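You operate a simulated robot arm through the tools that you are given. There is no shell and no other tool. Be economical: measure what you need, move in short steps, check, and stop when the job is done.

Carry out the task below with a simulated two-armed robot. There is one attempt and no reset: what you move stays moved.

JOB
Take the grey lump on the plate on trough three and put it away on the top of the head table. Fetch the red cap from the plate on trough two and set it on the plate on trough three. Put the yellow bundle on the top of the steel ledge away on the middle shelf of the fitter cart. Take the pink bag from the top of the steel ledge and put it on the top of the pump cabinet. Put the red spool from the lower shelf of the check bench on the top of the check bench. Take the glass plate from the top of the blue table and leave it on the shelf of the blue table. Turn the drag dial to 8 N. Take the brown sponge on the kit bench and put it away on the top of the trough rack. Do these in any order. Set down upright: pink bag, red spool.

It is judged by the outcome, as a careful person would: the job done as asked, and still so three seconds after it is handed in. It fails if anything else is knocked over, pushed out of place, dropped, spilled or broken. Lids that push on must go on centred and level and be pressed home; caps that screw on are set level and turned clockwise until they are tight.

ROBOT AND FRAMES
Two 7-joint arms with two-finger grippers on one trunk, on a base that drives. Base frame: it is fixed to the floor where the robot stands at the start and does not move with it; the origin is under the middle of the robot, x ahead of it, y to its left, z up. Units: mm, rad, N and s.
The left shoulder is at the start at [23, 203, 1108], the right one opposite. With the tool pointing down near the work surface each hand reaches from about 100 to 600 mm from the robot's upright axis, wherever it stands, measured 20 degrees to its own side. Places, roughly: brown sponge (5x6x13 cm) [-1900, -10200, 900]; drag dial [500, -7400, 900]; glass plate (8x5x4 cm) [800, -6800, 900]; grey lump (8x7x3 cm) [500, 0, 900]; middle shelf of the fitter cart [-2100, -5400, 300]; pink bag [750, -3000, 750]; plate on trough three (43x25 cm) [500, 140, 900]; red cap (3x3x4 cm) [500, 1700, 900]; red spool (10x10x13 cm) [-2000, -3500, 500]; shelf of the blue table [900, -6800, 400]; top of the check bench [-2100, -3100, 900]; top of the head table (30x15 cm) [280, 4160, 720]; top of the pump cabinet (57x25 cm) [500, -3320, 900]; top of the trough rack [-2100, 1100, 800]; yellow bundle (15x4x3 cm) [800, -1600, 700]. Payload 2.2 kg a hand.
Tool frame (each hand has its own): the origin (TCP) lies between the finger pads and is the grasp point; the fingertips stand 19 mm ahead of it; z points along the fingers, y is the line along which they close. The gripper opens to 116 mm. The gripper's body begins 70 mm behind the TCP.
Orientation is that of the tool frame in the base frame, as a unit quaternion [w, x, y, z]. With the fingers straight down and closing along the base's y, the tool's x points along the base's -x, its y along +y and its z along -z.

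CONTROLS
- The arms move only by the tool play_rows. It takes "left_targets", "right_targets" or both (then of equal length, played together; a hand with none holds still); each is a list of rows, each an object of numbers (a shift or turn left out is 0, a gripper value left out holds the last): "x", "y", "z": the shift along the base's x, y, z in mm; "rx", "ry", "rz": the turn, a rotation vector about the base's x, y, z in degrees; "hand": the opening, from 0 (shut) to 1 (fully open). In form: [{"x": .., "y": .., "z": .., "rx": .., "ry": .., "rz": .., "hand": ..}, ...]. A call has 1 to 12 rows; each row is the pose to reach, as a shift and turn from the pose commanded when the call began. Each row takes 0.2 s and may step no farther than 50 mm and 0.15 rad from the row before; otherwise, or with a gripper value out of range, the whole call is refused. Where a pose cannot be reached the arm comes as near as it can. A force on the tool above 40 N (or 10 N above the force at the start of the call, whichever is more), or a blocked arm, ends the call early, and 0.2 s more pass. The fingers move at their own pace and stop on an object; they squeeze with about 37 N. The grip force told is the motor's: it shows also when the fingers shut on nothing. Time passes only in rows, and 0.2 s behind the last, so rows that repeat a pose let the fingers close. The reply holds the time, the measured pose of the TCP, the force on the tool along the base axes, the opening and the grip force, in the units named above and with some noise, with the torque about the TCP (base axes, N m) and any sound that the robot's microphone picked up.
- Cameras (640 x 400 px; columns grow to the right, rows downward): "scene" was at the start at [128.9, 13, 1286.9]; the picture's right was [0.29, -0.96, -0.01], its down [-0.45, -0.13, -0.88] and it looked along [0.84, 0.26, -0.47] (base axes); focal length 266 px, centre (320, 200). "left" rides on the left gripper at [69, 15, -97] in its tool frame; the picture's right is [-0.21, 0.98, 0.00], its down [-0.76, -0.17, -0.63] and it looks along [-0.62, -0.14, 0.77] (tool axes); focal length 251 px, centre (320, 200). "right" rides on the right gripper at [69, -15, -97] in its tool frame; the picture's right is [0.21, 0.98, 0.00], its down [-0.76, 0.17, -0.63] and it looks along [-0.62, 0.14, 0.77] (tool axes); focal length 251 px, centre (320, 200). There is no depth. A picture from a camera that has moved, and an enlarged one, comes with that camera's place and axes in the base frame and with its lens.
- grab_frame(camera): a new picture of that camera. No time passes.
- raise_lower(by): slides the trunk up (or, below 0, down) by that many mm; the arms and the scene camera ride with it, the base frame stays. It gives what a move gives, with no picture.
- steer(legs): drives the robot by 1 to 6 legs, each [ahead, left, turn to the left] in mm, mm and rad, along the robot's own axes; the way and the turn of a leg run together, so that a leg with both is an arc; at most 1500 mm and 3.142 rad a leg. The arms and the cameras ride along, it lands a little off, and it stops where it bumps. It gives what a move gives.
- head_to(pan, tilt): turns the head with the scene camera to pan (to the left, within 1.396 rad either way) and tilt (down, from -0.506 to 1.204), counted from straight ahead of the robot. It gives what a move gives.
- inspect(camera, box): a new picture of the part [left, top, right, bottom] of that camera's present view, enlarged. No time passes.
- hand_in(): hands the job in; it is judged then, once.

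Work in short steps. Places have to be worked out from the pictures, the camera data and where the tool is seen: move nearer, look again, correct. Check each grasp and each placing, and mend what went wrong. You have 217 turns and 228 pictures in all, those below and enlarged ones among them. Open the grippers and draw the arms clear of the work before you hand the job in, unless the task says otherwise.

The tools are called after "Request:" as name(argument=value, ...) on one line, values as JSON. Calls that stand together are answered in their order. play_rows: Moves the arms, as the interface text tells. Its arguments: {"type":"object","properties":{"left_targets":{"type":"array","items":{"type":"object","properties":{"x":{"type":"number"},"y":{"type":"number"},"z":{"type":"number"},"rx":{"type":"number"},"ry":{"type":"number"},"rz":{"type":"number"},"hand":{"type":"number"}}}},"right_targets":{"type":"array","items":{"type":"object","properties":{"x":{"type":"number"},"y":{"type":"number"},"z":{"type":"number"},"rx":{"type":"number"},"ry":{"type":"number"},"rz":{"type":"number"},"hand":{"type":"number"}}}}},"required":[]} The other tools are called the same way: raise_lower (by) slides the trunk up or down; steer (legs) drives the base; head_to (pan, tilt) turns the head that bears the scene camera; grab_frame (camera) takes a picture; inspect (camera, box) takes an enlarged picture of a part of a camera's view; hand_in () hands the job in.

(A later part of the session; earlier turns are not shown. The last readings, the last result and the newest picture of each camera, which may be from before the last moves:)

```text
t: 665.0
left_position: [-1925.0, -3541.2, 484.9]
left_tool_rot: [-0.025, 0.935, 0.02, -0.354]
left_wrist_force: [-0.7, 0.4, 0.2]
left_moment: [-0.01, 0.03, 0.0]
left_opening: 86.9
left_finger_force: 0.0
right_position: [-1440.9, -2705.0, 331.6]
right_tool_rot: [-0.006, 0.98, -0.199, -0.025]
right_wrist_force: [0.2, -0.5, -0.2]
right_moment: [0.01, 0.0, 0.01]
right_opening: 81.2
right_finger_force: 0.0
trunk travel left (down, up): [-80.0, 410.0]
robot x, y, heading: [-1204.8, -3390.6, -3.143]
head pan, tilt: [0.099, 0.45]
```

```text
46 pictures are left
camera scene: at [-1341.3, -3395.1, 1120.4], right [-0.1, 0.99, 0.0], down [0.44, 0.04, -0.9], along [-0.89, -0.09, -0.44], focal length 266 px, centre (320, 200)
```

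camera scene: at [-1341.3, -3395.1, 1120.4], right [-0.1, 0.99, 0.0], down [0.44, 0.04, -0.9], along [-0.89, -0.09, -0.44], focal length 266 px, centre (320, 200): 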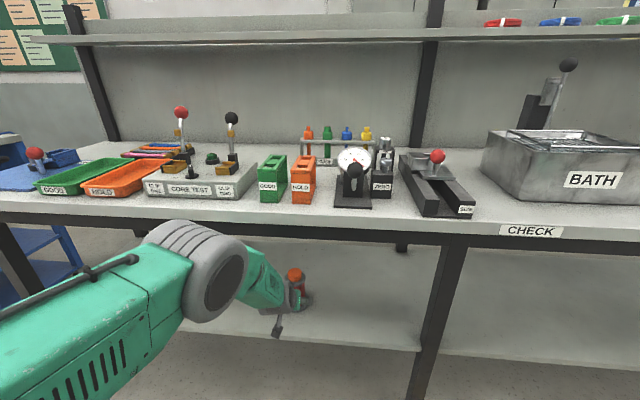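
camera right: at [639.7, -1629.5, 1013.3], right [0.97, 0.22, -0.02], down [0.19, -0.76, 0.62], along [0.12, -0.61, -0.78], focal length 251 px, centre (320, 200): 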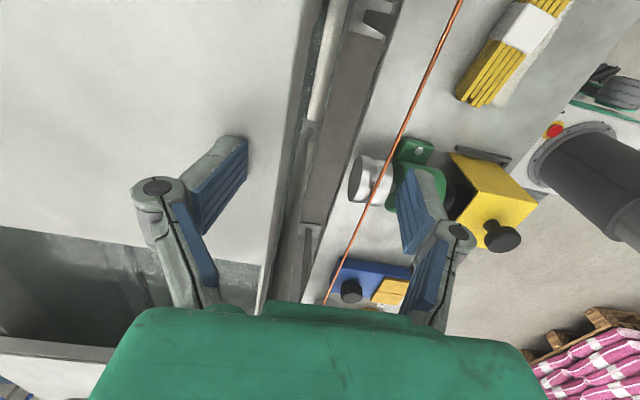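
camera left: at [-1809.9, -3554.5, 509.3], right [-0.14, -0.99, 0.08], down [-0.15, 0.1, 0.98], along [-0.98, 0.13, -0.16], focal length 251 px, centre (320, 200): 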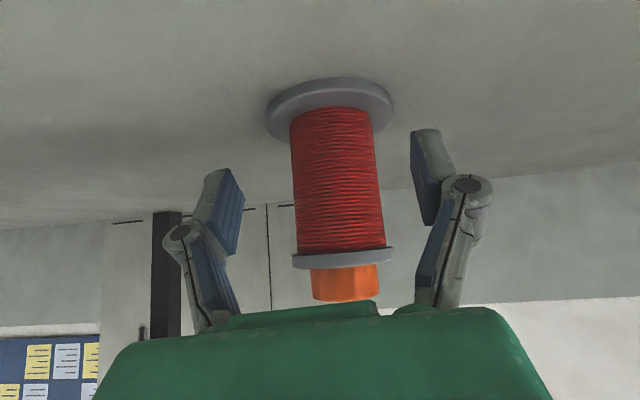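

The spool is straight ahead, 56 mm further. Drive in the last bit and close.

Request:
steer(legs=[[52, 3, 0]])

Request:
play_rows(left_targets=[{}, {}, {}, {}, {}, {}])

Request:
grab_frame(camera="left")

```text
t: 666.0
left_position: [-1979.4, -3541.2, 484.7]
left_tool_rot: [-0.024, 0.935, 0.019, -0.354]
left_wrist_force: [-0.1, -0.5, 0.0]
left_moment: [0.01, -0.04, 0.02]
left_opening: 86.7
left_finger_force: 0.1
right_position: [-1493.2, -2707.7, 330.1]
right_tool_rot: [-0.007, 0.98, -0.198, -0.024]
right_wrist_force: [-0.6, 0.2, -0.1]
right_moment: [0.0, -0.06, 0.02]
right_opening: 81.1
right_finger_force: 0.1
trunk travel left (down, up): [-80.0, 410.0]
robot x, y, heading: [-1258.5, -3394.0, -3.146]
head pan, tilt: [0.099, 0.45]
```

```text
t: 667.4
left_position: [-1977.4, -3543.2, 485.8]
left_tool_rot: [-0.027, 0.934, 0.019, -0.355]
left_wrist_force: [-0.2, 0.6, -0.8]
left_moment: [0.02, 0.01, 0.0]
left_opening: 87.0
left_finger_force: 0.0
right_position: [-1493.0, -2707.6, 331.9]
right_tool_rot: [-0.008, 0.98, -0.2, -0.026]
right_wrist_force: [-0.2, 0.6, -0.1]
right_moment: [0.0, 0.0, 0.0]
right_opening: 81.2
right_finger_force: 0.1
trunk travel left (down, up): [-80.0, 410.0]
robot x, y, heading: [-1258.8, -3393.7, -3.14]
head pan, tilt: [0.099, 0.45]
```

```text
45 pictures are left
camera left: at [-1861.1, -3557.3, 510.3], right [-0.14, -0.99, 0.08], down [-0.15, 0.1, 0.98], along [-0.98, 0.13, -0.16], focal length 251 px, centre (320, 200)
```

left: 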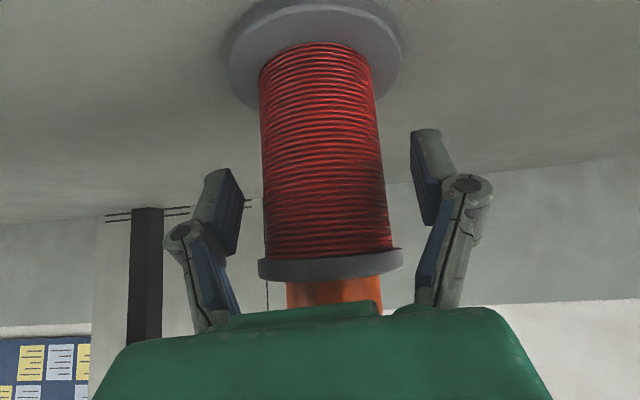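

The spool body is between the pads. Close and lift slightly.

Request:
play_rows(left_targets=[{"hand": 0.62}, {"hand": 0.5}, {"hand": 0.42}, {"hand": 0.4}, {"hand": 0.4}])

Request:
play_rows(left_targets=[{"z": 6}, {"z": 14}, {"z": 24}, {"z": 30}, {"z": 30}])

Request:
grab_frame(camera="left")

```text
t: 668.6
left_position: [-1977.3, -3543.4, 486.4]
left_tool_rot: [-0.026, 0.934, 0.02, -0.357]
left_wrist_force: [0.7, -2.3, 2.0]
left_moment: [-0.41, -0.04, 0.0]
left_opening: 59.6
left_finger_force: 37.4
right_position: [-1492.7, -2707.0, 332.4]
right_tool_rot: [-0.008, 0.98, -0.198, -0.026]
right_wrist_force: [0.4, -0.9, -0.4]
right_moment: [0.01, -0.01, 0.01]
right_opening: 81.4
right_finger_force: 0.1
trunk travel left (down, up): [-80.0, 410.0]
robot x, y, heading: [-1256.3, -3393.0, -3.144]
head pan, tilt: [0.099, 0.45]
```

```text
t: 669.8
left_position: [-1975.8, -3543.0, 516.3]
left_tool_rot: [-0.027, 0.934, 0.019, -0.355]
left_wrist_force: [-0.5, -0.3, -5.7]
left_moment: [0.0, 0.01, -0.01]
left_opening: 59.0
left_finger_force: 37.4
right_position: [-1491.7, -2706.0, 332.5]
right_tool_rot: [-0.008, 0.98, -0.198, -0.026]
right_wrist_force: [-1.1, 0.0, 0.1]
right_moment: [-0.01, -0.02, -0.01]
right_opening: 81.0
right_finger_force: 0.2
trunk travel left (down, up): [-80.0, 410.0]
robot x, y, heading: [-1254.8, -3395.3, -3.144]
head pan, tilt: [0.099, 0.45]
```

```text
44 pictures are left
camera left: at [-1860.9, -3557.6, 539.8], right [-0.14, -0.99, 0.08], down [-0.15, 0.1, 0.98], along [-0.98, 0.13, -0.16], focal length 251 px, centre (320, 200)
```

left: 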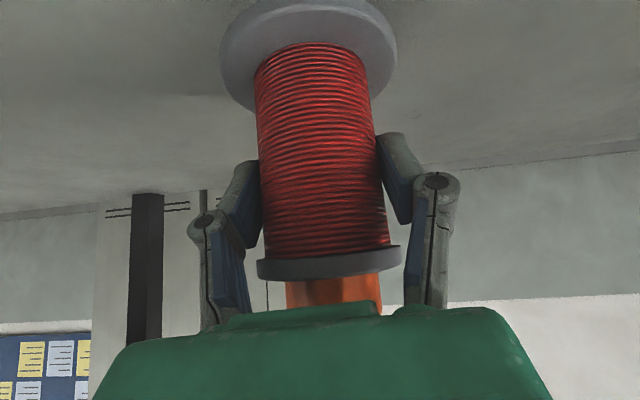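

The spool is held (about 0.55 kg). Retract straight out, raise, and survey the bench top for a free spot.

Request:
steer(legs=[[-420, 0, 0]])

Request:
raise_lower(by=170)

Request:
play_rows(left_targets=[{"x": 20, "z": 40}, {"x": 45, "z": 80}, {"x": 75, "z": 115}, {"x": 110, "z": 150}, {"x": 140, "z": 185}, {"x": 160, "z": 220}, {"x": 170, "z": 260}, {"x": 170, "z": 300}])

Request:
steer(legs=[[0, -500, 0]])

Request:
head_to(pan=-0.1, tilt=0.4)

Request:
grab_frame(camera="scene")

```text
t: 672.4
left_position: [-1555.4, -3541.1, 516.4]
left_tool_rot: [-0.026, 0.934, 0.019, -0.356]
left_wrist_force: [0.4, 0.3, -4.8]
left_moment: [0.01, -0.03, 0.04]
left_opening: 58.9
left_finger_force: 37.1
right_position: [-1070.6, -2708.6, 332.6]
right_tool_rot: [-0.008, 0.98, -0.199, -0.025]
right_wrist_force: [-0.7, -0.1, -0.1]
right_moment: [-0.02, 0.02, 0.01]
right_opening: 81.3
right_finger_force: 0.0
trunk travel left (down, up): [-80.0, 410.0]
robot x, y, heading: [-839.0, -3393.1, 3.139]
head pan, tilt: [0.099, 0.45]
```

```text
t: 674.3
left_position: [-1556.1, -3544.1, 687.0]
left_tool_rot: [-0.028, 0.934, 0.02, -0.356]
left_wrist_force: [-0.4, -0.4, -4.5]
left_moment: [-0.05, -0.03, -0.03]
left_opening: 58.7
left_finger_force: 37.2
right_position: [-1070.5, -2707.6, 504.9]
right_tool_rot: [-0.009, 0.98, -0.199, -0.027]
right_wrist_force: [-0.3, -0.2, 0.4]
right_moment: [0.0, 0.0, 0.01]
right_opening: 81.2
right_finger_force: 0.1
trunk travel left (down, up): [-250.0, 240.0]
robot x, y, heading: [-838.0, -3392.4, 3.139]
head pan, tilt: [0.099, 0.45]
```

```text
t: 676.1
left_position: [-1383.6, -3543.5, 990.7]
left_tool_rot: [-0.028, 0.933, 0.019, -0.357]
left_wrist_force: [0.7, 0.7, -4.0]
left_moment: [-0.04, -0.08, -0.01]
left_opening: 58.8
left_finger_force: 36.8
right_position: [-1068.9, -2708.4, 505.9]
right_tool_rot: [-0.009, 0.979, -0.199, -0.029]
right_wrist_force: [0.6, 0.7, -1.1]
right_moment: [0.0, 0.0, -0.01]
right_opening: 81.3
right_finger_force: 0.0
trunk travel left (down, up): [-250.0, 240.0]
robot x, y, heading: [-836.8, -3390.4, 3.138]
head pan, tilt: [0.099, 0.45]
```

```text
t: 679.0
left_position: [-1382.5, -3048.2, 989.0]
left_tool_rot: [-0.033, 0.934, 0.019, -0.356]
left_wrist_force: [0.6, -0.4, -5.2]
left_moment: [0.0, -0.04, 0.01]
left_opening: 58.4
left_finger_force: 36.9
right_position: [-1063.4, -2208.8, 510.7]
right_tool_rot: [-0.013, 0.979, -0.201, -0.029]
right_wrist_force: [-0.2, 0.4, 0.0]
right_moment: [0.0, 0.0, -0.05]
right_opening: 81.2
right_finger_force: 0.0
trunk travel left (down, up): [-250.0, 240.0]
robot x, y, heading: [-837.7, -2892.1, 3.137]
head pan, tilt: [0.099, 0.45]
```

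```text
t: 679.8
left_position: [-1380.5, -3050.9, 990.1]
left_tool_rot: [-0.032, 0.933, 0.02, -0.357]
left_wrist_force: [0.3, -0.5, -5.4]
left_moment: [0.06, -0.01, -0.06]
left_opening: 58.7
left_finger_force: 37.4
right_position: [-1063.7, -2211.3, 510.7]
right_tool_rot: [-0.01, 0.979, -0.201, -0.03]
right_wrist_force: [-0.5, -0.2, -0.7]
right_moment: [0.03, -0.04, 0.0]
right_opening: 81.4
right_finger_force: 0.0
trunk travel left (down, up): [-250.0, 240.0]
robot x, y, heading: [-830.8, -2892.3, 3.134]
head pan, tilt: [-0.099, 0.4]
```

```text
43 pictures are left
camera scene: at [-971.1, -2888.0, 1295.1], right [0.1, 0.99, 0.0], down [0.39, -0.04, -0.92], along [-0.91, 0.1, -0.39], focal length 266 px, centre (320, 200)
```

scene: 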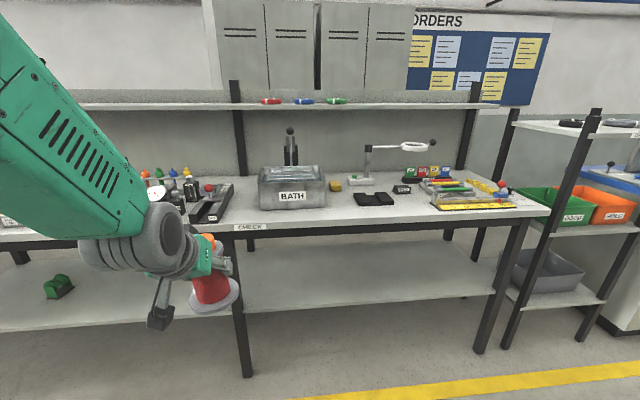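

Zoom in on the right part of the bench top.

Request:
inspect(camera="scene", box=[200, 130, 560, 250])

```text
1.78 times, centred on (380, 190) of scene
camera zoom: at [-971.1, -2888.0, 1295.1], right [0.1, 0.99, 0.0], down [0.39, -0.04, -0.92], along [-0.91, 0.1, -0.39], focal length 474 px, centre (213, 218)
```

zoom: 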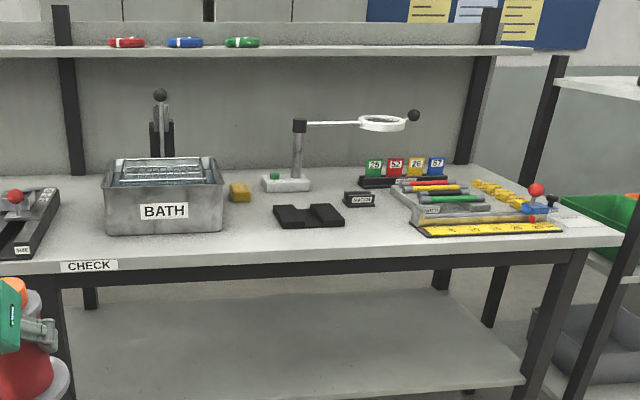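

There's a free spot at about [-1905, -2416] between the black block and the yellow ruler. Drive there with the spool held high.

Request:
steer(legs=[[0, -632, 0.007], [470, 0, 0]])

Request:
play_rows(left_targets=[{}, {}, {}, {}, {}, {}, {}, {}, {}, {}, {}, {}])

Request:
head_to(pan=0.25, tilt=0.5)

Request:
grab_frame(camera="scene")

Request:
grab_frame(camera="left")

```text
t: 685.8
left_position: [-1861.0, -2413.5, 989.7]
left_tool_rot: [-0.03, 0.933, 0.023, -0.357]
left_wrist_force: [0.2, -0.6, -4.4]
left_moment: [0.05, -0.01, -0.04]
left_opening: 58.8
left_finger_force: 36.7
right_position: [-1550.8, -1572.7, 510.2]
right_tool_rot: [-0.01, 0.98, -0.197, -0.029]
right_wrist_force: [-0.5, 0.3, -0.4]
right_moment: [-0.01, -0.03, -0.02]
right_opening: 81.3
right_finger_force: 0.2
trunk travel left (down, up): [-250.0, 240.0]
robot x, y, heading: [-1319.5, -2253.1, -3.138]
head pan, tilt: [-0.099, 0.4]
```

```text
t: 688.4
left_position: [-1860.0, -2411.0, 989.4]
left_tool_rot: [-0.028, 0.933, 0.022, -0.358]
left_wrist_force: [-0.6, -0.7, -5.3]
left_moment: [0.0, -0.04, 0.0]
left_opening: 58.7
left_finger_force: 36.8
right_position: [-1549.2, -1570.0, 507.1]
right_tool_rot: [-0.009, 0.98, -0.198, -0.031]
right_wrist_force: [-0.8, 0.1, 0.4]
right_moment: [0.01, -0.01, 0.02]
right_opening: 81.2
right_finger_force: 0.1
trunk travel left (down, up): [-250.0, 240.0]
robot x, y, heading: [-1316.1, -2252.9, -3.137]
head pan, tilt: [-0.099, 0.4]
```

```text
t: 689.2
left_position: [-1857.8, -2409.7, 991.9]
left_tool_rot: [-0.028, 0.933, 0.022, -0.358]
left_wrist_force: [0.2, -0.5, -4.5]
left_moment: [0.0, -0.02, -0.04]
left_opening: 58.9
left_finger_force: 36.6
right_position: [-1549.9, -1568.6, 507.8]
right_tool_rot: [-0.009, 0.98, -0.198, -0.03]
right_wrist_force: [-0.2, -0.5, -0.6]
right_moment: [0.0, 0.0, 0.0]
right_opening: 81.0
right_finger_force: 0.0
trunk travel left (down, up): [-250.0, 240.0]
robot x, y, heading: [-1315.4, -2257.6, -3.14]
head pan, tilt: [0.25, 0.499]
```

```text
41 pictures are left
camera scene: at [-1448.3, -2271.4, 1286.0], right [-0.25, 0.97, 0.0], down [0.47, 0.12, -0.88], along [-0.85, -0.22, -0.48], focal length 266 px, centre (320, 200)
```

scene: 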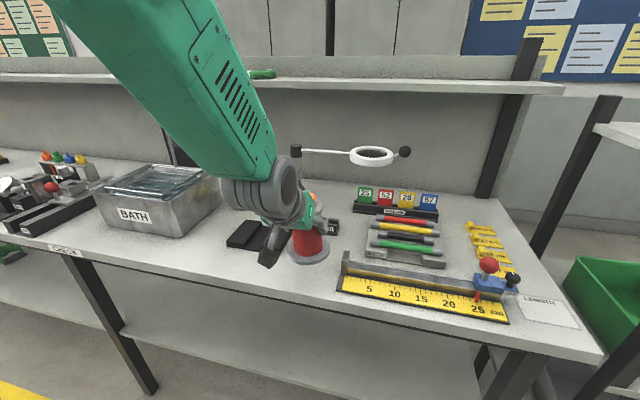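

```text
40 pictures are left
camera left: at [-1742.3, -2423.8, 1014.6], right [-0.14, -0.99, 0.08], down [-0.14, 0.1, 0.99], along [-0.98, 0.13, -0.15], focal length 251 px, centre (320, 200)
```

left: 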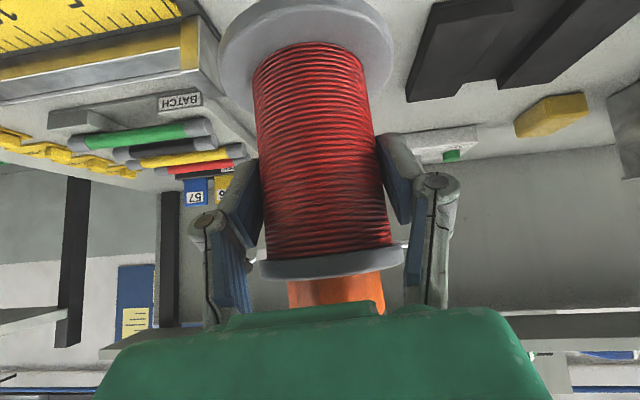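

The spool fits between the block and the ruler. Move in 45 mm and lower until contact.

Request:
play_rows(left_targets=[{"x": -15}, {"x": -30}, {"x": -45}, {"x": -45, "z": -15}, {"x": -45, "z": -30}, {"x": -45, "z": -42}, {"x": -45, "z": -50}, {"x": -45, "z": -50}])

Request:
play_rows(left_targets=[{"z": -4}, {"z": -8}, {"z": -12}, {"z": -16}, {"z": -20}, {"z": -24}])

Request:
grab_frame(camera="scene")

```text
t: 691.0
left_position: [-1903.4, -2409.8, 940.8]
left_tool_rot: [-0.027, 0.933, 0.022, -0.358]
left_wrist_force: [-0.3, -1.2, -4.3]
left_moment: [0.02, -0.03, 0.01]
left_opening: 58.8
left_finger_force: 37.1
right_position: [-1550.3, -1570.7, 507.9]
right_tool_rot: [-0.008, 0.98, -0.198, -0.029]
right_wrist_force: [0.0, -0.2, -0.4]
right_moment: [0.0, 0.02, -0.03]
right_opening: 81.3
right_finger_force: 0.0
trunk travel left (down, up): [-250.0, 240.0]
robot x, y, heading: [-1316.6, -2256.3, -3.139]
head pan, tilt: [0.25, 0.499]
```

```text
t: 692.4
left_position: [-1904.5, -2406.2, 922.3]
left_tool_rot: [-0.028, 0.931, 0.021, -0.364]
left_wrist_force: [-0.4, 6.1, 29.9]
left_moment: [-0.78, 0.4, -0.26]
left_opening: 60.3
left_finger_force: 36.6
right_position: [-1548.3, -1569.5, 508.2]
right_tool_rot: [-0.007, 0.98, -0.197, -0.032]
right_wrist_force: [0.1, 0.0, -0.4]
right_moment: [0.0, -0.01, -0.02]
right_opening: 81.3
right_finger_force: 0.1
trunk travel left (down, up): [-250.0, 240.0]
robot x, y, heading: [-1311.3, -2249.8, -3.14]
head pan, tilt: [0.25, 0.499]
```

```text
39 pictures are left
camera scene: at [-1443.0, -2267.3, 1287.0], right [-0.25, 0.97, -0.01], down [0.46, 0.11, -0.88], along [-0.85, -0.22, -0.48], focal length 266 px, centre (320, 200)
```

scene: 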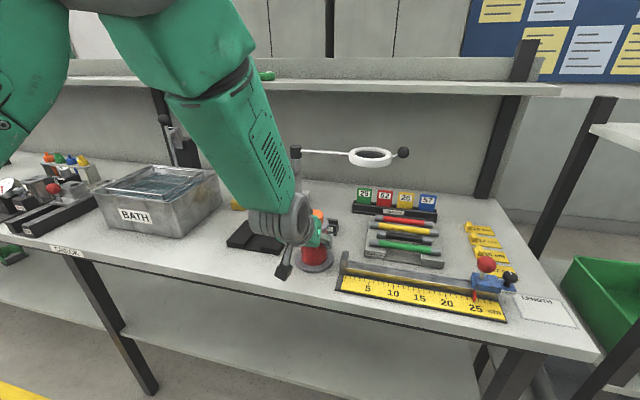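

Contact. Ease up 3 mm, open, and withdraw straight back.

Request:
play_rows(left_targets=[{"z": 3}, {"z": 3, "hand": 0.6}, {"z": 3, "hand": 0.7}, {"z": 3, "hand": 0.78}, {"z": 3}, {"x": 20, "z": 4}, {"x": 50, "z": 6}, {"x": 90, "z": 10}, {"x": 130, "z": 30}, {"x": 160, "z": 60}])

Request:
grab_frame(camera="left")

Request:
inspect(camera="scene", box=[220, 180, 420, 310])

```text
t: 694.6
left_position: [-1740.4, -2410.3, 979.9]
left_tool_rot: [-0.026, 0.933, 0.024, -0.358]
left_wrist_force: [0.4, -0.2, -0.6]
left_moment: [0.0, 0.01, 0.0]
left_opening: 90.4
left_finger_force: 0.2
right_position: [-1547.8, -1570.1, 508.1]
right_tool_rot: [-0.008, 0.98, -0.198, -0.033]
right_wrist_force: [0.0, 0.3, 0.2]
right_moment: [-0.04, 0.04, 0.03]
right_opening: 81.4
right_finger_force: 0.0
trunk travel left (down, up): [-250.0, 240.0]
robot x, y, heading: [-1315.7, -2254.1, -3.139]
head pan, tilt: [0.25, 0.499]
```

```text
38 pictures are left
camera left: at [-1623.1, -2424.4, 1002.7], right [-0.14, -0.99, 0.08], down [-0.14, 0.1, 0.99], along [-0.98, 0.13, -0.15], focal length 251 px, centre (320, 200)
```

left: 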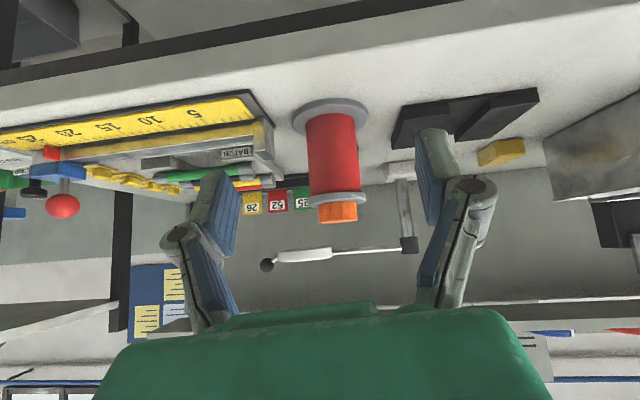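

```text
3.08 times, centred on (320, 245) of scene
camera zoom: at [-1444.6, -2271.0, 1286.5], right [-0.25, 0.97, 0.0], down [0.46, 0.12, -0.88], along [-0.85, -0.22, -0.48], focal length 820 px, centre (320, 62)
```

zoom: 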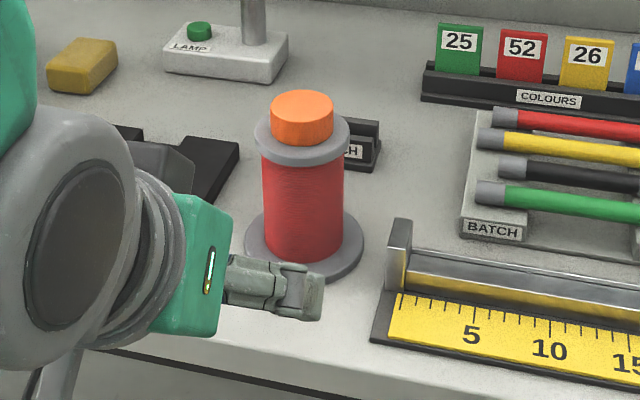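

The spool stands upright on the check bench. Now level the left hand, back off, and drive to the kit bench for the sponge.

Request:
play_rows(left_targets=[{"x": 10, "z": 20, "ry": -7}, {"x": 20, "z": 40, "ry": -14}, {"x": 30, "z": 60, "ry": -21}, {"x": 40, "z": 80, "ry": -28}, {"x": 50, "z": 100, "ry": -35}, {"x": 60, "z": 110, "ry": -41.5}])

Request:
steer(legs=[[-500, 0, 0], [0, 1500, 0], [0, 1500, 0], [0, 1500, 0]])

Request:
steer(legs=[[0, 1500, 0], [0, 1500, 0], [0, 150, 0]])

Request:
head_to(pan=0.1, tilt=0.4)

Request:
grab_frame(camera="scene")

```text
t: 696.0
left_position: [-1685.7, -2402.9, 1089.2]
left_tool_rot: [-0.017, 0.999, 0.031, -0.004]
left_wrist_force: [0.8, 1.1, -1.1]
left_moment: [-0.06, 0.01, 0.01]
left_opening: 90.4
left_finger_force: 0.0
left hand out of reach, approached as far as the arm can: row 1, 2
right_position: [-1550.2, -1568.1, 504.5]
right_tool_rot: [-0.007, 0.98, -0.198, -0.03]
right_wrist_force: [0.3, 0.2, 0.7]
right_moment: [0.0, -0.02, -0.01]
right_opening: 81.5
right_finger_force: 0.0
trunk travel left (down, up): [-250.0, 240.0]
robot x, y, heading: [-1313.8, -2254.1, -3.147]
head pan, tilt: [0.25, 0.499]
```

```text
t: 720.0
left_position: [-1295.8, -6895.6, 1088.2]
left_tool_rot: [-0.018, 1.0, 0.012, -0.004]
left_wrist_force: [0.3, 0.8, 1.3]
left_moment: [0.02, 0.0, -0.01]
left_opening: 90.3
left_finger_force: 0.1
right_position: [-1127.2, -6063.0, 507.7]
right_tool_rot: [-0.009, 0.976, -0.217, -0.03]
right_wrist_force: [0.0, -0.1, 0.1]
right_moment: [-0.01, -0.03, -0.01]
right_opening: 81.3
right_finger_force: 0.1
trunk travel left (down, up): [-250.0, 240.0]
robot x, y, heading: [-923.9, -6756.6, 3.104]
head pan, tilt: [0.25, 0.499]
```

```text
t: 735.6
left_position: [-1609.6, -10008.4, 1090.2]
left_tool_rot: [-0.012, 0.999, -0.039, -0.005]
left_wrist_force: [0.5, 0.6, 0.1]
left_moment: [-0.03, 0.02, -0.01]
left_opening: 90.5
left_finger_force: 0.0
right_position: [-1359.9, -9205.0, 498.4]
right_tool_rot: [-0.004, 0.964, -0.266, -0.029]
right_wrist_force: [1.2, 0.3, 0.3]
right_moment: [-0.01, 0.05, 0.01]
right_opening: 81.2
right_finger_force: 0.1
trunk travel left (down, up): [-250.0, 240.0]
robot x, y, heading: [-1227.6, -9920.7, 3.007]
head pan, tilt: [0.25, 0.499]
```

```text
t: 736.3
left_position: [-1604.9, -10003.7, 1091.8]
left_tool_rot: [-0.012, 0.999, -0.042, -0.006]
left_wrist_force: [0.3, 1.0, 0.6]
left_moment: [-0.14, 0.04, 0.0]
left_opening: 90.4
left_finger_force: 0.0
right_position: [-1355.7, -9198.7, 500.2]
right_tool_rot: [-0.007, 0.964, -0.266, -0.03]
right_wrist_force: [0.5, 1.3, -1.0]
right_moment: [-0.05, 0.07, 0.0]
right_opening: 81.2
right_finger_force: 0.0
trunk travel left (down, up): [-250.0, 240.0]
robot x, y, heading: [-1225.7, -9912.0, 3.002]
head pan, tilt: [0.099, 0.4]
```

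```text
36 pictures are left
camera scene: at [-1356.3, -9873.1, 1294.9], right [0.04, 1.0, -0.02], down [0.39, -0.04, -0.92], along [-0.92, 0.03, -0.39], focal length 266 px, centre (320, 200)
```

scene: 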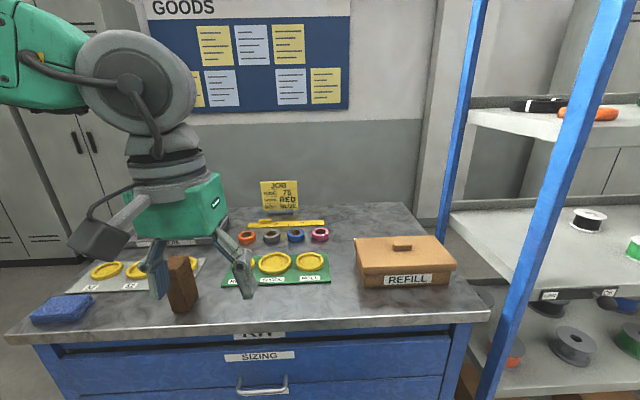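

The sponge stands at about [-1803, -10150]. Straighten heading and move in so the left hand can reach it.

Request:
steer(legs=[[0, 0, 0.138], [80, 80, 0]])

Request:
play_rows(left_targets=[{}, {}, {}, {}, {}, {}, {}, {}, {}, {}, {}, {}])

Request:
play_rows(left_targets=[{}, {}, {}, {}, {}, {}, {}, {}, {}, {}, {}, {}])

Request:
play_rows(left_targets=[{}, {}, {}, {}, {}, {}, {}, {}, {}, {}, {}, {}])

Request:
grab_frame(camera="scene")

Request:
grab_frame(camera="left")

```text
t: 738.1
left_position: [-1672.0, -10117.8, 1089.1]
left_tool_rot: [-0.006, 1.0, 0.03, -0.004]
left_wrist_force: [-1.1, 1.7, 0.6]
left_moment: [-0.15, -0.04, -0.02]
left_opening: 90.5
left_finger_force: 0.0
right_position: [-1535.2, -9292.4, 490.2]
right_tool_rot: [-0.001, 0.98, -0.196, -0.026]
right_wrist_force: [0.2, 1.7, 0.6]
right_moment: [-0.11, 0.03, 0.01]
right_opening: 81.2
right_finger_force: 0.1
trunk travel left (down, up): [-250.0, 240.0]
robot x, y, heading: [-1307.1, -9985.7, -3.137]
head pan, tilt: [0.099, 0.4]
```

```text
t: 740.7
left_position: [-1665.4, -10155.8, 1087.9]
left_tool_rot: [-0.025, 0.999, 0.029, -0.007]
left_wrist_force: [1.0, -0.2, 0.0]
left_moment: [0.02, 0.03, 0.01]
left_opening: 90.2
left_finger_force: 0.1
right_position: [-1532.4, -9308.6, 516.8]
right_tool_rot: [-0.019, 0.98, -0.196, -0.031]
right_wrist_force: [0.7, 0.1, -0.2]
right_moment: [0.01, 0.07, 0.0]
right_opening: 81.3
right_finger_force: 0.2
trunk travel left (down, up): [-250.0, 240.0]
robot x, y, heading: [-1302.0, -9988.1, -3.138]
head pan, tilt: [0.099, 0.4]
```

```text
t: 743.3
left_position: [-1666.3, -10175.4, 1085.5]
left_tool_rot: [-0.031, 0.999, 0.031, -0.007]
left_wrist_force: [0.4, -1.1, 0.2]
left_moment: [0.08, 0.0, 0.02]
left_opening: 90.6
left_finger_force: 0.2
right_position: [-1532.6, -9318.8, 525.5]
right_tool_rot: [-0.025, 0.98, -0.196, -0.034]
right_wrist_force: [0.9, 0.1, 0.8]
right_moment: [0.02, 0.01, 0.03]
right_opening: 81.4
right_finger_force: 0.1
trunk travel left (down, up): [-250.0, 240.0]
robot x, y, heading: [-1306.2, -9990.1, -3.132]
head pan, tilt: [0.099, 0.4]
```

```text
t: 745.9
left_position: [-1666.4, -10175.3, 1085.2]
left_tool_rot: [-0.032, 0.999, 0.031, -0.007]
left_wrist_force: [-0.1, -1.8, 1.1]
left_moment: [0.05, -0.01, 0.01]
left_opening: 90.4
left_finger_force: 0.0
right_position: [-1534.0, -9319.7, 526.6]
right_tool_rot: [-0.024, 0.98, -0.196, -0.033]
right_wrist_force: [-0.2, 0.0, -0.8]
right_moment: [0.02, -0.04, -0.02]
right_opening: 81.3
right_finger_force: 0.2
trunk travel left (down, up): [-250.0, 240.0]
robot x, y, heading: [-1304.1, -9992.4, -3.137]
head pan, tilt: [0.099, 0.4]
```

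```text
35 pictures are left
camera scene: at [-1438.2, -10005.2, 1295.2], right [-0.1, 0.99, 0.01], down [0.39, 0.05, -0.92], along [-0.92, -0.09, -0.39], focal length 266 px, centre (320, 200)
```

scene: 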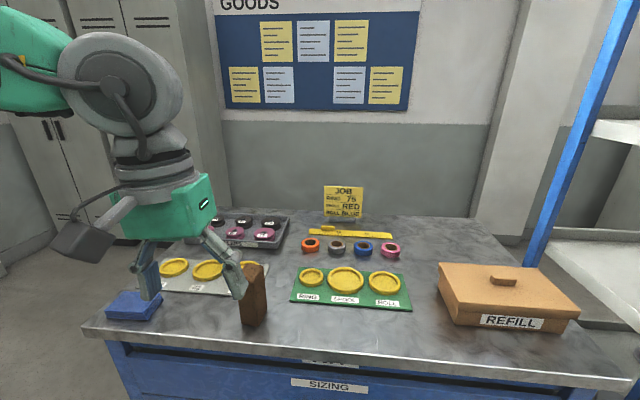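

```text
34 pictures are left
camera left: at [-1594.0, -10192.2, 1178.7], right [-0.16, -0.99, -0.06], down [-0.76, 0.08, 0.65], along [-0.64, 0.15, -0.76], focal length 251 px, centre (320, 200)
```

left: 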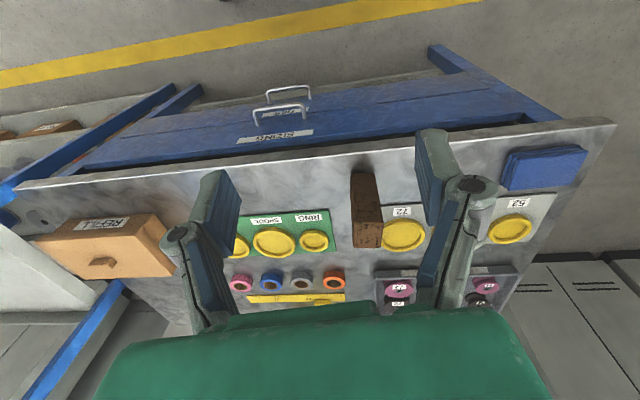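

The sponge's top is at about [-1916, -10204, 900] (bench ≈768). Move in 120 mm and bring the left hand above it.

Request:
steer(legs=[[120, 0, 0]])

Request:
play_rows(left_targets=[{"x": -25, "y": -6, "z": -15, "rx": -1}, {"x": -50, "y": -12, "z": -30, "rx": -2}, {"x": -75, "y": -18, "z": -50, "rx": -3}, {"x": -100, "y": -24, "z": -75, "rx": -3.5}, {"x": -125, "y": -29, "z": -100, "rx": -3.5}, {"x": -128, "y": -29, "z": -120, "rx": -3.5}, {"x": -128, "y": -29, "z": -120, "rx": -3.5}, {"x": -128, "y": -29, "z": -120, "rx": -3.5}, {"x": -128, "y": -29, "z": -120, "rx": -3.5}, {"x": -128, "y": -29, "z": -120, "rx": -3.5}, {"x": -128, "y": -29, "z": -120, "rx": -3.5}, {"x": -128, "y": -29, "z": -120, "rx": -3.5}])

Request:
play_rows(left_targets=[{}, {}, {}, {}, {}, {}, {}, {}, {}, {}, {}, {}])

Request:
grab_frame(camera="left")

Request:
grab_frame(camera="scene")

```text
t: 747.1
left_position: [-1791.1, -10149.9, 1087.4]
left_tool_rot: [-0.022, 0.999, 0.027, -0.006]
left_wrist_force: [-0.6, 1.1, 0.9]
left_moment: [-0.05, -0.04, 0.01]
left_opening: 90.3
left_finger_force: 0.1
right_position: [-1654.3, -9304.0, 515.8]
right_tool_rot: [-0.018, 0.979, -0.198, -0.031]
right_wrist_force: [-0.8, 1.6, -0.4]
right_moment: [-0.02, -0.05, 0.01]
right_opening: 81.1
right_finger_force: 0.0
trunk travel left (down, up): [-250.0, 240.0]
robot x, y, heading: [-1425.9, -9987.9, -3.137]
head pan, tilt: [0.099, 0.4]
```

```text
t: 749.7
left_position: [-1918.8, -10183.9, 967.1]
left_tool_rot: [0.006, 1.0, 0.027, -0.008]
left_wrist_force: [0.2, 1.4, 1.0]
left_moment: [-0.02, 0.01, 0.0]
left_opening: 90.5
left_finger_force: 0.0
right_position: [-1653.3, -9306.8, 518.5]
right_tool_rot: [-0.02, 0.98, -0.197, -0.033]
right_wrist_force: [0.6, 1.0, 0.2]
right_moment: [0.02, 0.0, 0.03]
right_opening: 81.1
right_finger_force: 0.1
trunk travel left (down, up): [-250.0, 240.0]
robot x, y, heading: [-1428.8, -9988.9, -3.142]
head pan, tilt: [0.099, 0.4]
```

```text
t: 752.3
left_position: [-1919.3, -10184.7, 966.7]
left_tool_rot: [0.004, 1.0, 0.028, -0.009]
left_wrist_force: [0.3, 0.0, 0.0]
left_moment: [-0.01, 0.02, 0.0]
left_opening: 90.6
left_finger_force: 0.0
right_position: [-1653.4, -9306.8, 520.0]
right_tool_rot: [-0.02, 0.979, -0.198, -0.034]
right_wrist_force: [0.2, -0.2, 0.9]
right_moment: [-0.01, 0.0, 0.03]
right_opening: 81.4
right_finger_force: 0.0
trunk travel left (down, up): [-250.0, 240.0]
robot x, y, heading: [-1425.9, -9982.9, -3.142]
head pan, tilt: [0.099, 0.4]
```

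```text
33 pictures are left
camera left: at [-1846.9, -10195.9, 1060.8], right [-0.16, -0.99, 0.01], down [-0.75, 0.13, 0.64], along [-0.64, 0.1, -0.77], focal length 251 px, centre (320, 200)
```

left: 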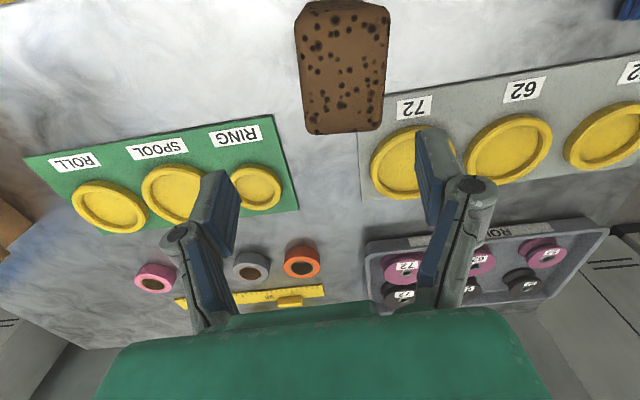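

```text
32 pictures are left
camera scene: at [-1562.6, -9990.2, 1295.1], right [-0.1, 0.99, 0.0], down [0.39, 0.04, -0.92], along [-0.92, -0.09, -0.39], focal length 266 px, centre (320, 200)
```

scene: 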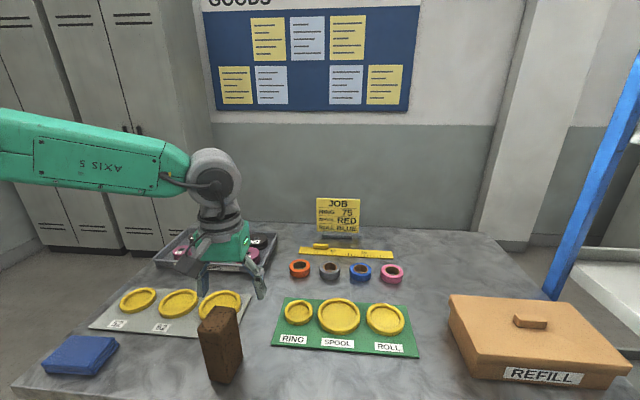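

Sponge top is at about [-1903, -10203, 912]. Shift over it and descend to z≈862, then close.

Request:
play_rows(left_targets=[{"x": 8, "y": -9}, {"x": 16, "y": -18}, {"x": 16, "y": -18}, {"x": 16, "y": -18}, {"x": 16, "y": -18, "z": -15}, {"x": 16, "y": -18, "z": -30}, {"x": 16, "y": -18, "z": -40}, {"x": 16, "y": -18, "z": -40}])

Request:
grab_frame(camera="left")

Request:
inspect(camera="scene", box=[120, 220, 340, 400])

```text
t: 754.1
left_position: [-1898.6, -10202.1, 928.2]
left_tool_rot: [0.005, 1.0, 0.027, -0.01]
left_wrist_force: [0.6, -0.2, -0.3]
left_moment: [-0.02, -0.01, 0.01]
left_opening: 90.2
left_finger_force: 0.0
right_position: [-1653.5, -9307.1, 520.5]
right_tool_rot: [-0.021, 0.98, -0.197, -0.033]
right_wrist_force: [0.5, 0.1, 1.0]
right_moment: [-0.01, 0.0, 0.02]
right_opening: 81.0
right_finger_force: 0.1
trunk travel left (down, up): [-250.0, 240.0]
robot x, y, heading: [-1427.9, -9987.0, -3.137]
head pan, tilt: [0.099, 0.4]
```

```text
31 pictures are left
camera left: at [-1827.5, -10213.9, 1021.7], right [-0.16, -0.99, 0.01], down [-0.75, 0.13, 0.64], along [-0.64, 0.1, -0.77], focal length 251 px, centre (320, 200)
```

left: 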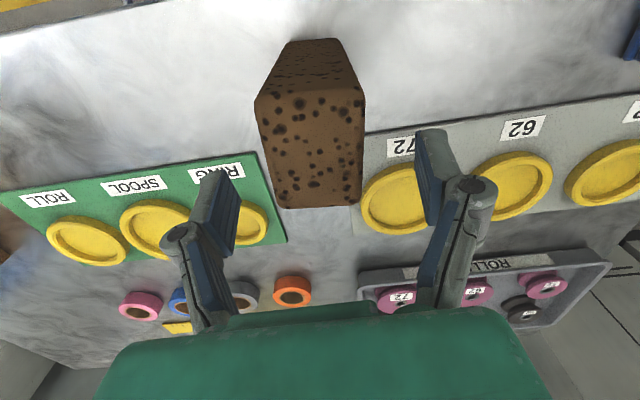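

```text
2.22 times, centred on (230, 310) of scene
camera zoom: at [-1562.5, -9990.3, 1295.1], right [-0.1, 0.99, 0.0], down [0.39, 0.04, -0.92], along [-0.92, -0.09, -0.39], focal length 592 px, centre (520, -44)
```

zoom: 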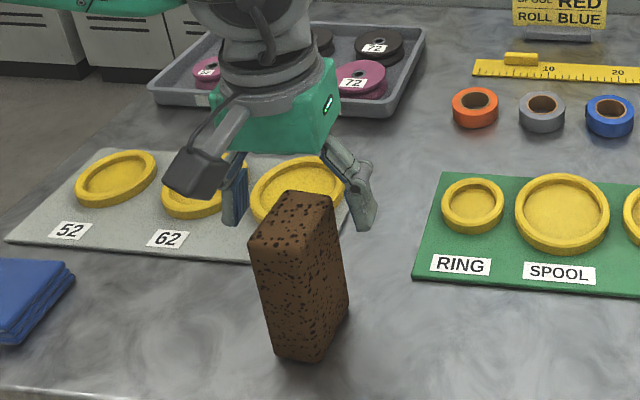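

Well centred. Descend and close on the sponge.

Request:
play_rows(left_targets=[{"x": 4, "y": 2, "z": -20}, {"x": 4, "y": 2, "z": -40}, {"x": 4, "y": 2, "z": -58}, {"x": 4, "y": 2, "z": -66}, {"x": 4, "y": 2, "z": -66}, {"x": 4, "y": 2, "z": -66, "hand": 0.6}, {"x": 4, "y": 2, "z": -66, "hand": 0.45}, {"x": 4, "y": 2, "z": -66, "hand": 0.35}, {"x": 4, "y": 2, "z": -66}])

Request:
play_rows(left_targets=[{"z": 10}, {"z": 30}, {"z": 70}, {"z": 110}, {"z": 150}])

Request:
grab_frame(camera="left")

```text
t: 756.1
left_position: [-1895.7, -10201.7, 861.3]
left_tool_rot: [0.004, 1.0, 0.027, -0.009]
left_wrist_force: [-1.3, -0.5, 13.1]
left_moment: [0.37, 0.01, -0.06]
left_opening: 46.0
left_finger_force: 37.0
right_position: [-1652.0, -9306.1, 519.8]
right_tool_rot: [-0.02, 0.98, -0.197, -0.033]
right_wrist_force: [0.9, 0.0, -0.6]
right_moment: [-0.01, 0.01, 0.0]
right_opening: 81.4
right_finger_force: 0.0
trunk travel left (down, up): [-250.0, 240.0]
robot x, y, heading: [-1428.8, -9987.0, -3.143]
head pan, tilt: [0.099, 0.4]
```

```text
t: 757.3
left_position: [-1893.2, -10203.0, 1010.9]
left_tool_rot: [0.004, 1.0, 0.026, -0.009]
left_wrist_force: [-0.3, 0.4, -0.6]
left_moment: [-0.02, 0.01, -0.02]
left_opening: 45.4
left_finger_force: 36.7
right_position: [-1653.2, -9307.9, 519.9]
right_tool_rot: [-0.021, 0.98, -0.197, -0.033]
right_wrist_force: [0.4, 0.0, -0.3]
right_moment: [0.01, -0.01, 0.0]
right_opening: 81.3
right_finger_force: 0.1
trunk travel left (down, up): [-250.0, 240.0]
robot x, y, heading: [-1428.1, -9985.5, -3.14]
head pan, tilt: [0.099, 0.4]
```

```text
29 pictures are left
camera left: at [-1822.0, -10212.9, 1105.1], right [-0.16, -0.99, 0.01], down [-0.75, 0.13, 0.64], along [-0.64, 0.1, -0.77], focal length 251 px, centre (320, 200)
```

left: 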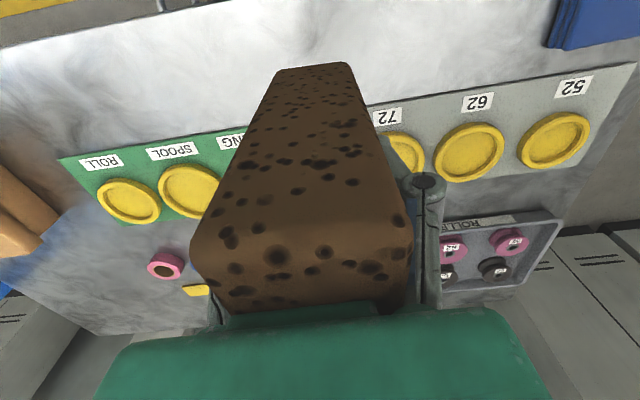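

The sponge is held. Back off and start the long drive to the trough rack, correcting heading between stages.

Request:
play_rows(left_targets=[{"x": 30, "z": 30}, {"x": 60, "z": 60}, {"x": 90, "z": 80}])

Request:
steer(legs=[[-650, 0, 0], [0, -1500, 0], [0, -1500, 0]])

Request:
steer(legs=[[0, 0, 0.0], [0, -1500, 0]])

```text
t: 758.1
left_position: [-1805.7, -10205.6, 1093.4]
left_tool_rot: [0.005, 1.0, 0.027, -0.008]
left_wrist_force: [-0.3, 0.0, -0.7]
left_moment: [-0.04, 0.03, -0.01]
left_opening: 44.9
left_finger_force: 37.0
right_position: [-1651.9, -9307.7, 521.0]
right_tool_rot: [-0.021, 0.979, -0.198, -0.034]
right_wrist_force: [-0.1, 0.0, -0.4]
right_moment: [-0.02, -0.01, -0.01]
right_opening: 80.9
right_finger_force: 0.0
trunk travel left (down, up): [-250.0, 240.0]
robot x, y, heading: [-1427.5, -9986.9, -3.142]
head pan, tilt: [0.099, 0.4]
```

```text
t: 775.5
left_position: [-1261.0, -7299.9, 1092.4]
left_tool_rot: [0.004, 0.998, 0.06, -0.008]
left_wrist_force: [-0.4, -1.2, -0.2]
left_moment: [-0.02, 0.01, -0.02]
left_opening: 43.5
left_finger_force: 36.8
right_position: [-1167.7, -6393.7, 520.5]
right_tool_rot: [-0.02, 0.986, -0.164, -0.034]
right_wrist_force: [1.4, -0.6, 0.0]
right_moment: [0.0, -0.03, -0.01]
right_opening: 81.1
right_finger_force: 0.2
trunk travel left (down, up): [-250.0, 240.0]
robot x, y, heading: [-899.5, -7053.6, -3.073]
head pan, tilt: [0.099, 0.4]
```

```text
t: 783.1
left_position: [-1368.3, -5829.3, 1091.9]
left_tool_rot: [0.004, 0.997, 0.07, -0.009]
left_wrist_force: [0.6, -0.7, -1.2]
left_moment: [-0.01, -0.02, 0.02]
left_opening: 43.2
left_finger_force: 37.1
right_position: [-1295.1, -4921.4, 520.3]
right_tool_rot: [-0.021, 0.987, -0.155, -0.036]
right_wrist_force: [-0.8, 0.4, -0.5]
right_moment: [0.0, 0.0, 0.0]
right_opening: 81.1
right_finger_force: 0.0
trunk travel left (down, up): [-250.0, 240.0]
robot x, y, heading: [-1009.5, -5578.8, -3.056]
head pan, tilt: [0.099, 0.4]
```

Correct heading and lateral drift, then continue.

Request:
steer(legs=[[-200, 0, -0.086], [0, -1500, -0.02], [0, -1500, -0.02], [0, -1500, -0.02]])

Request:
steer(legs=[[0, -1500, -0.02]])

Request:
head_to(pan=-0.3, tilt=0.4)

Request:
grab_frame(camera="scene")

```text
t: 805.8
left_position: [-1265.1, -1262.9, 1093.1]
left_tool_rot: [0.004, 1.0, 0.001, -0.01]
left_wrist_force: [-0.3, -0.4, -1.2]
left_moment: [0.01, 0.0, 0.02]
left_opening: 43.4
left_finger_force: 37.4
right_position: [-1068.0, -371.3, 523.2]
right_tool_rot: [-0.022, 0.974, -0.223, -0.035]
right_wrist_force: [0.0, 0.4, 0.1]
right_moment: [-0.01, -0.03, -0.01]
right_opening: 81.0
right_finger_force: 0.1
trunk travel left (down, up): [-250.0, 240.0]
robot x, y, heading: [-880.3, -1060.9, 3.087]
head pan, tilt: [0.099, 0.4]
```

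```text
t: 813.2
left_position: [-1164.2, 247.5, 1093.0]
left_tool_rot: [0.002, 1.0, -0.021, -0.012]
left_wrist_force: [0.3, -0.5, -1.0]
left_moment: [-0.03, 0.02, 0.02]
left_opening: 43.3
left_finger_force: 37.3
right_position: [-927.9, 1130.0, 523.4]
right_tool_rot: [-0.024, 0.969, -0.245, -0.035]
right_wrist_force: [0.2, -0.5, -0.2]
right_moment: [-0.01, 0.0, 0.03]
right_opening: 81.2
right_finger_force: 0.1
trunk travel left (down, up): [-250.0, 240.0]
robot x, y, heading: [-770.4, 437.6, 3.046]
head pan, tilt: [0.099, 0.4]
```

```text
t: 814.1
left_position: [-1162.4, 247.3, 1093.8]
left_tool_rot: [0.002, 1.0, -0.021, -0.011]
left_wrist_force: [-0.3, -0.2, 0.2]
left_moment: [-0.01, -0.01, -0.02]
left_opening: 43.5
left_finger_force: 36.9
right_position: [-927.0, 1129.6, 522.3]
right_tool_rot: [-0.023, 0.969, -0.243, -0.035]
right_wrist_force: [-0.3, 0.1, -0.1]
right_moment: [0.02, 0.01, 0.0]
right_opening: 81.5
right_finger_force: 0.1
trunk travel left (down, up): [-250.0, 240.0]
robot x, y, heading: [-772.0, 436.9, 3.049]
head pan, tilt: [-0.3, 0.4]
```

```text
28 pictures are left
camera scene: at [-898.2, 478.6, 1295.1], right [0.38, 0.92, 0.0], down [0.36, -0.15, -0.92], along [-0.85, 0.35, -0.39], focal length 266 px, centre (320, 200)
```

scene: 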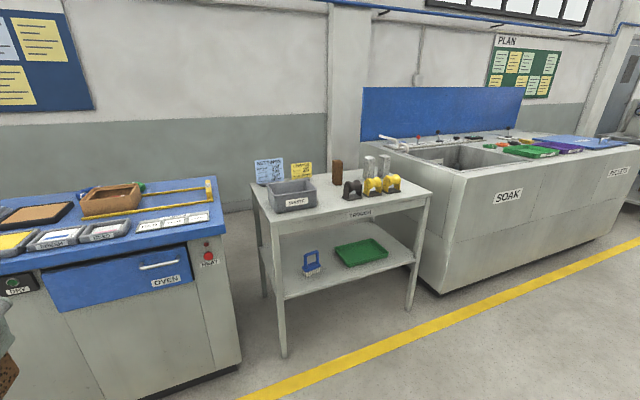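

The trough rack is the small table. Zoom in on its top.

Request:
inspect(camera="scene", box=[240, 140, 450, 260])

```text
3.05 times, centred on (345, 200) of scene
camera zoom: at [-898.2, 478.6, 1295.1], right [0.38, 0.92, 0.0], down [0.36, -0.15, -0.92], along [-0.85, 0.35, -0.39], focal length 812 px, centre (244, 200)
```

zoom: 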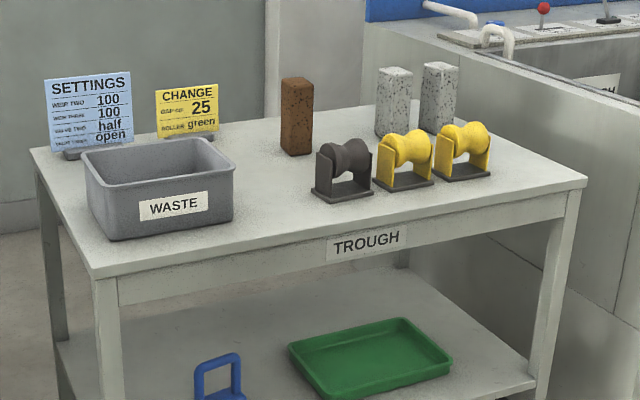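

There's a free patch at about [-1935, 955] between the WASTE bin and the rollers. Turn straight and drive there.

Request:
steer(legs=[[0, 0, 0.09], [0, -743, 0], [520, 0, 0]])

Request:
play_rows(left_targets=[{}, {}, {}, {}, {}, {}, {}, {}, {}, {}, {}, {}])

Request:
play_rows(left_targets=[{}, {}, {}, {}, {}, {}, {}, {}, {}, {}, {}, {}])

Request:
head_to(pan=0.2, tilt=0.5)

Request:
grab_frame(camera="scene")

Request:
grab_frame(camera="left")

```text
t: 821.3
left_position: [-1665.3, 953.9, 1093.7]
left_tool_rot: [0.004, 1.0, 0.028, -0.011]
left_wrist_force: [-0.3, 0.8, -1.3]
left_moment: [-0.01, -0.01, 0.0]
left_opening: 43.4
left_finger_force: 37.8
right_position: [-1514.7, 1855.1, 522.6]
right_tool_rot: [-0.022, 0.979, -0.197, -0.036]
right_wrist_force: [0.9, 0.0, -0.6]
right_moment: [-0.03, 0.04, -0.01]
right_opening: 81.2
right_finger_force: 0.1
trunk travel left (down, up): [-250.0, 240.0]
robot x, y, heading: [-1293.6, 1180.4, -3.139]
head pan, tilt: [-0.3, 0.4]
```

```text
t: 823.9
left_position: [-1662.7, 953.3, 1095.1]
left_tool_rot: [0.003, 1.0, 0.028, -0.013]
left_wrist_force: [0.4, 0.3, -0.2]
left_moment: [0.02, 0.0, -0.04]
left_opening: 43.4
left_finger_force: 36.5
right_position: [-1514.4, 1853.8, 522.6]
right_tool_rot: [-0.022, 0.979, -0.197, -0.037]
right_wrist_force: [0.9, -0.6, -0.7]
right_moment: [-0.01, 0.0, -0.03]
right_opening: 81.3
right_finger_force: 0.0
trunk travel left (down, up): [-250.0, 240.0]
robot x, y, heading: [-1290.3, 1181.2, -3.136]
head pan, tilt: [-0.3, 0.4]
```

```text
t: 826.5
left_position: [-1662.2, 954.2, 1095.0]
left_tool_rot: [0.003, 1.0, 0.028, -0.013]
left_wrist_force: [0.2, -0.7, 0.3]
left_moment: [-0.01, 0.04, 0.03]
left_opening: 43.3
left_finger_force: 37.3
right_position: [-1515.3, 1854.1, 524.4]
right_tool_rot: [-0.022, 0.979, -0.197, -0.038]
right_wrist_force: [0.9, -0.1, -1.1]
right_moment: [0.05, -0.04, -0.04]
right_opening: 81.2
right_finger_force: 0.1
trunk travel left (down, up): [-250.0, 240.0]
robot x, y, heading: [-1290.7, 1179.4, -3.142]
head pan, tilt: [-0.3, 0.4]
```

```text
t: 827.4
left_position: [-1662.1, 954.2, 1093.7]
left_tool_rot: [0.003, 1.0, 0.028, -0.013]
left_wrist_force: [-0.5, 0.0, -0.8]
left_moment: [-0.01, 0.03, -0.02]
left_opening: 43.3
left_finger_force: 36.8
right_position: [-1514.3, 1854.6, 524.2]
right_tool_rot: [-0.021, 0.979, -0.197, -0.037]
right_wrist_force: [-0.3, -0.4, 0.3]
right_moment: [-0.01, 0.02, -0.01]
right_opening: 81.1
right_finger_force: 0.0
trunk travel left (down, up): [-250.0, 240.0]
robot x, y, heading: [-1293.8, 1178.9, -3.138]
head pan, tilt: [0.201, 0.499]
```

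```text
26 pictures are left
camera scene: at [-1423.7, 1163.2, 1286.1], right [-0.2, 0.98, 0.0], down [0.47, 0.09, -0.88], along [-0.86, -0.18, -0.48], focal length 266 px, centre (320, 200)
```

scene: 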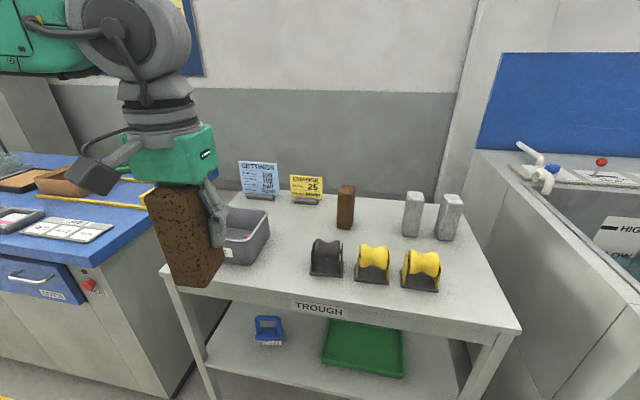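

```text
25 pictures are left
camera left: at [-1590.2, 942.8, 1188.2], right [-0.16, -0.99, 0.01], down [-0.75, 0.13, 0.65], along [-0.64, 0.1, -0.76], focal length 251 px, centre (320, 200)
```

left: 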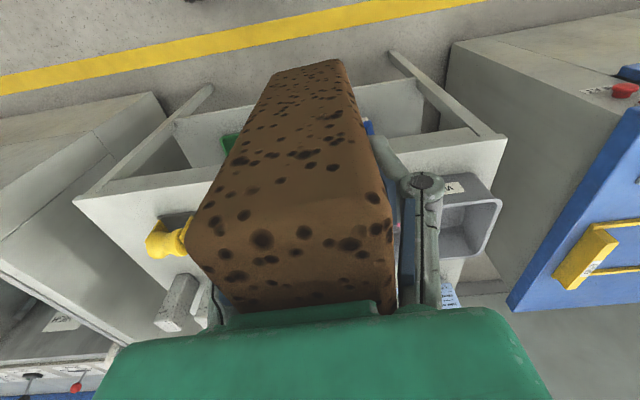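

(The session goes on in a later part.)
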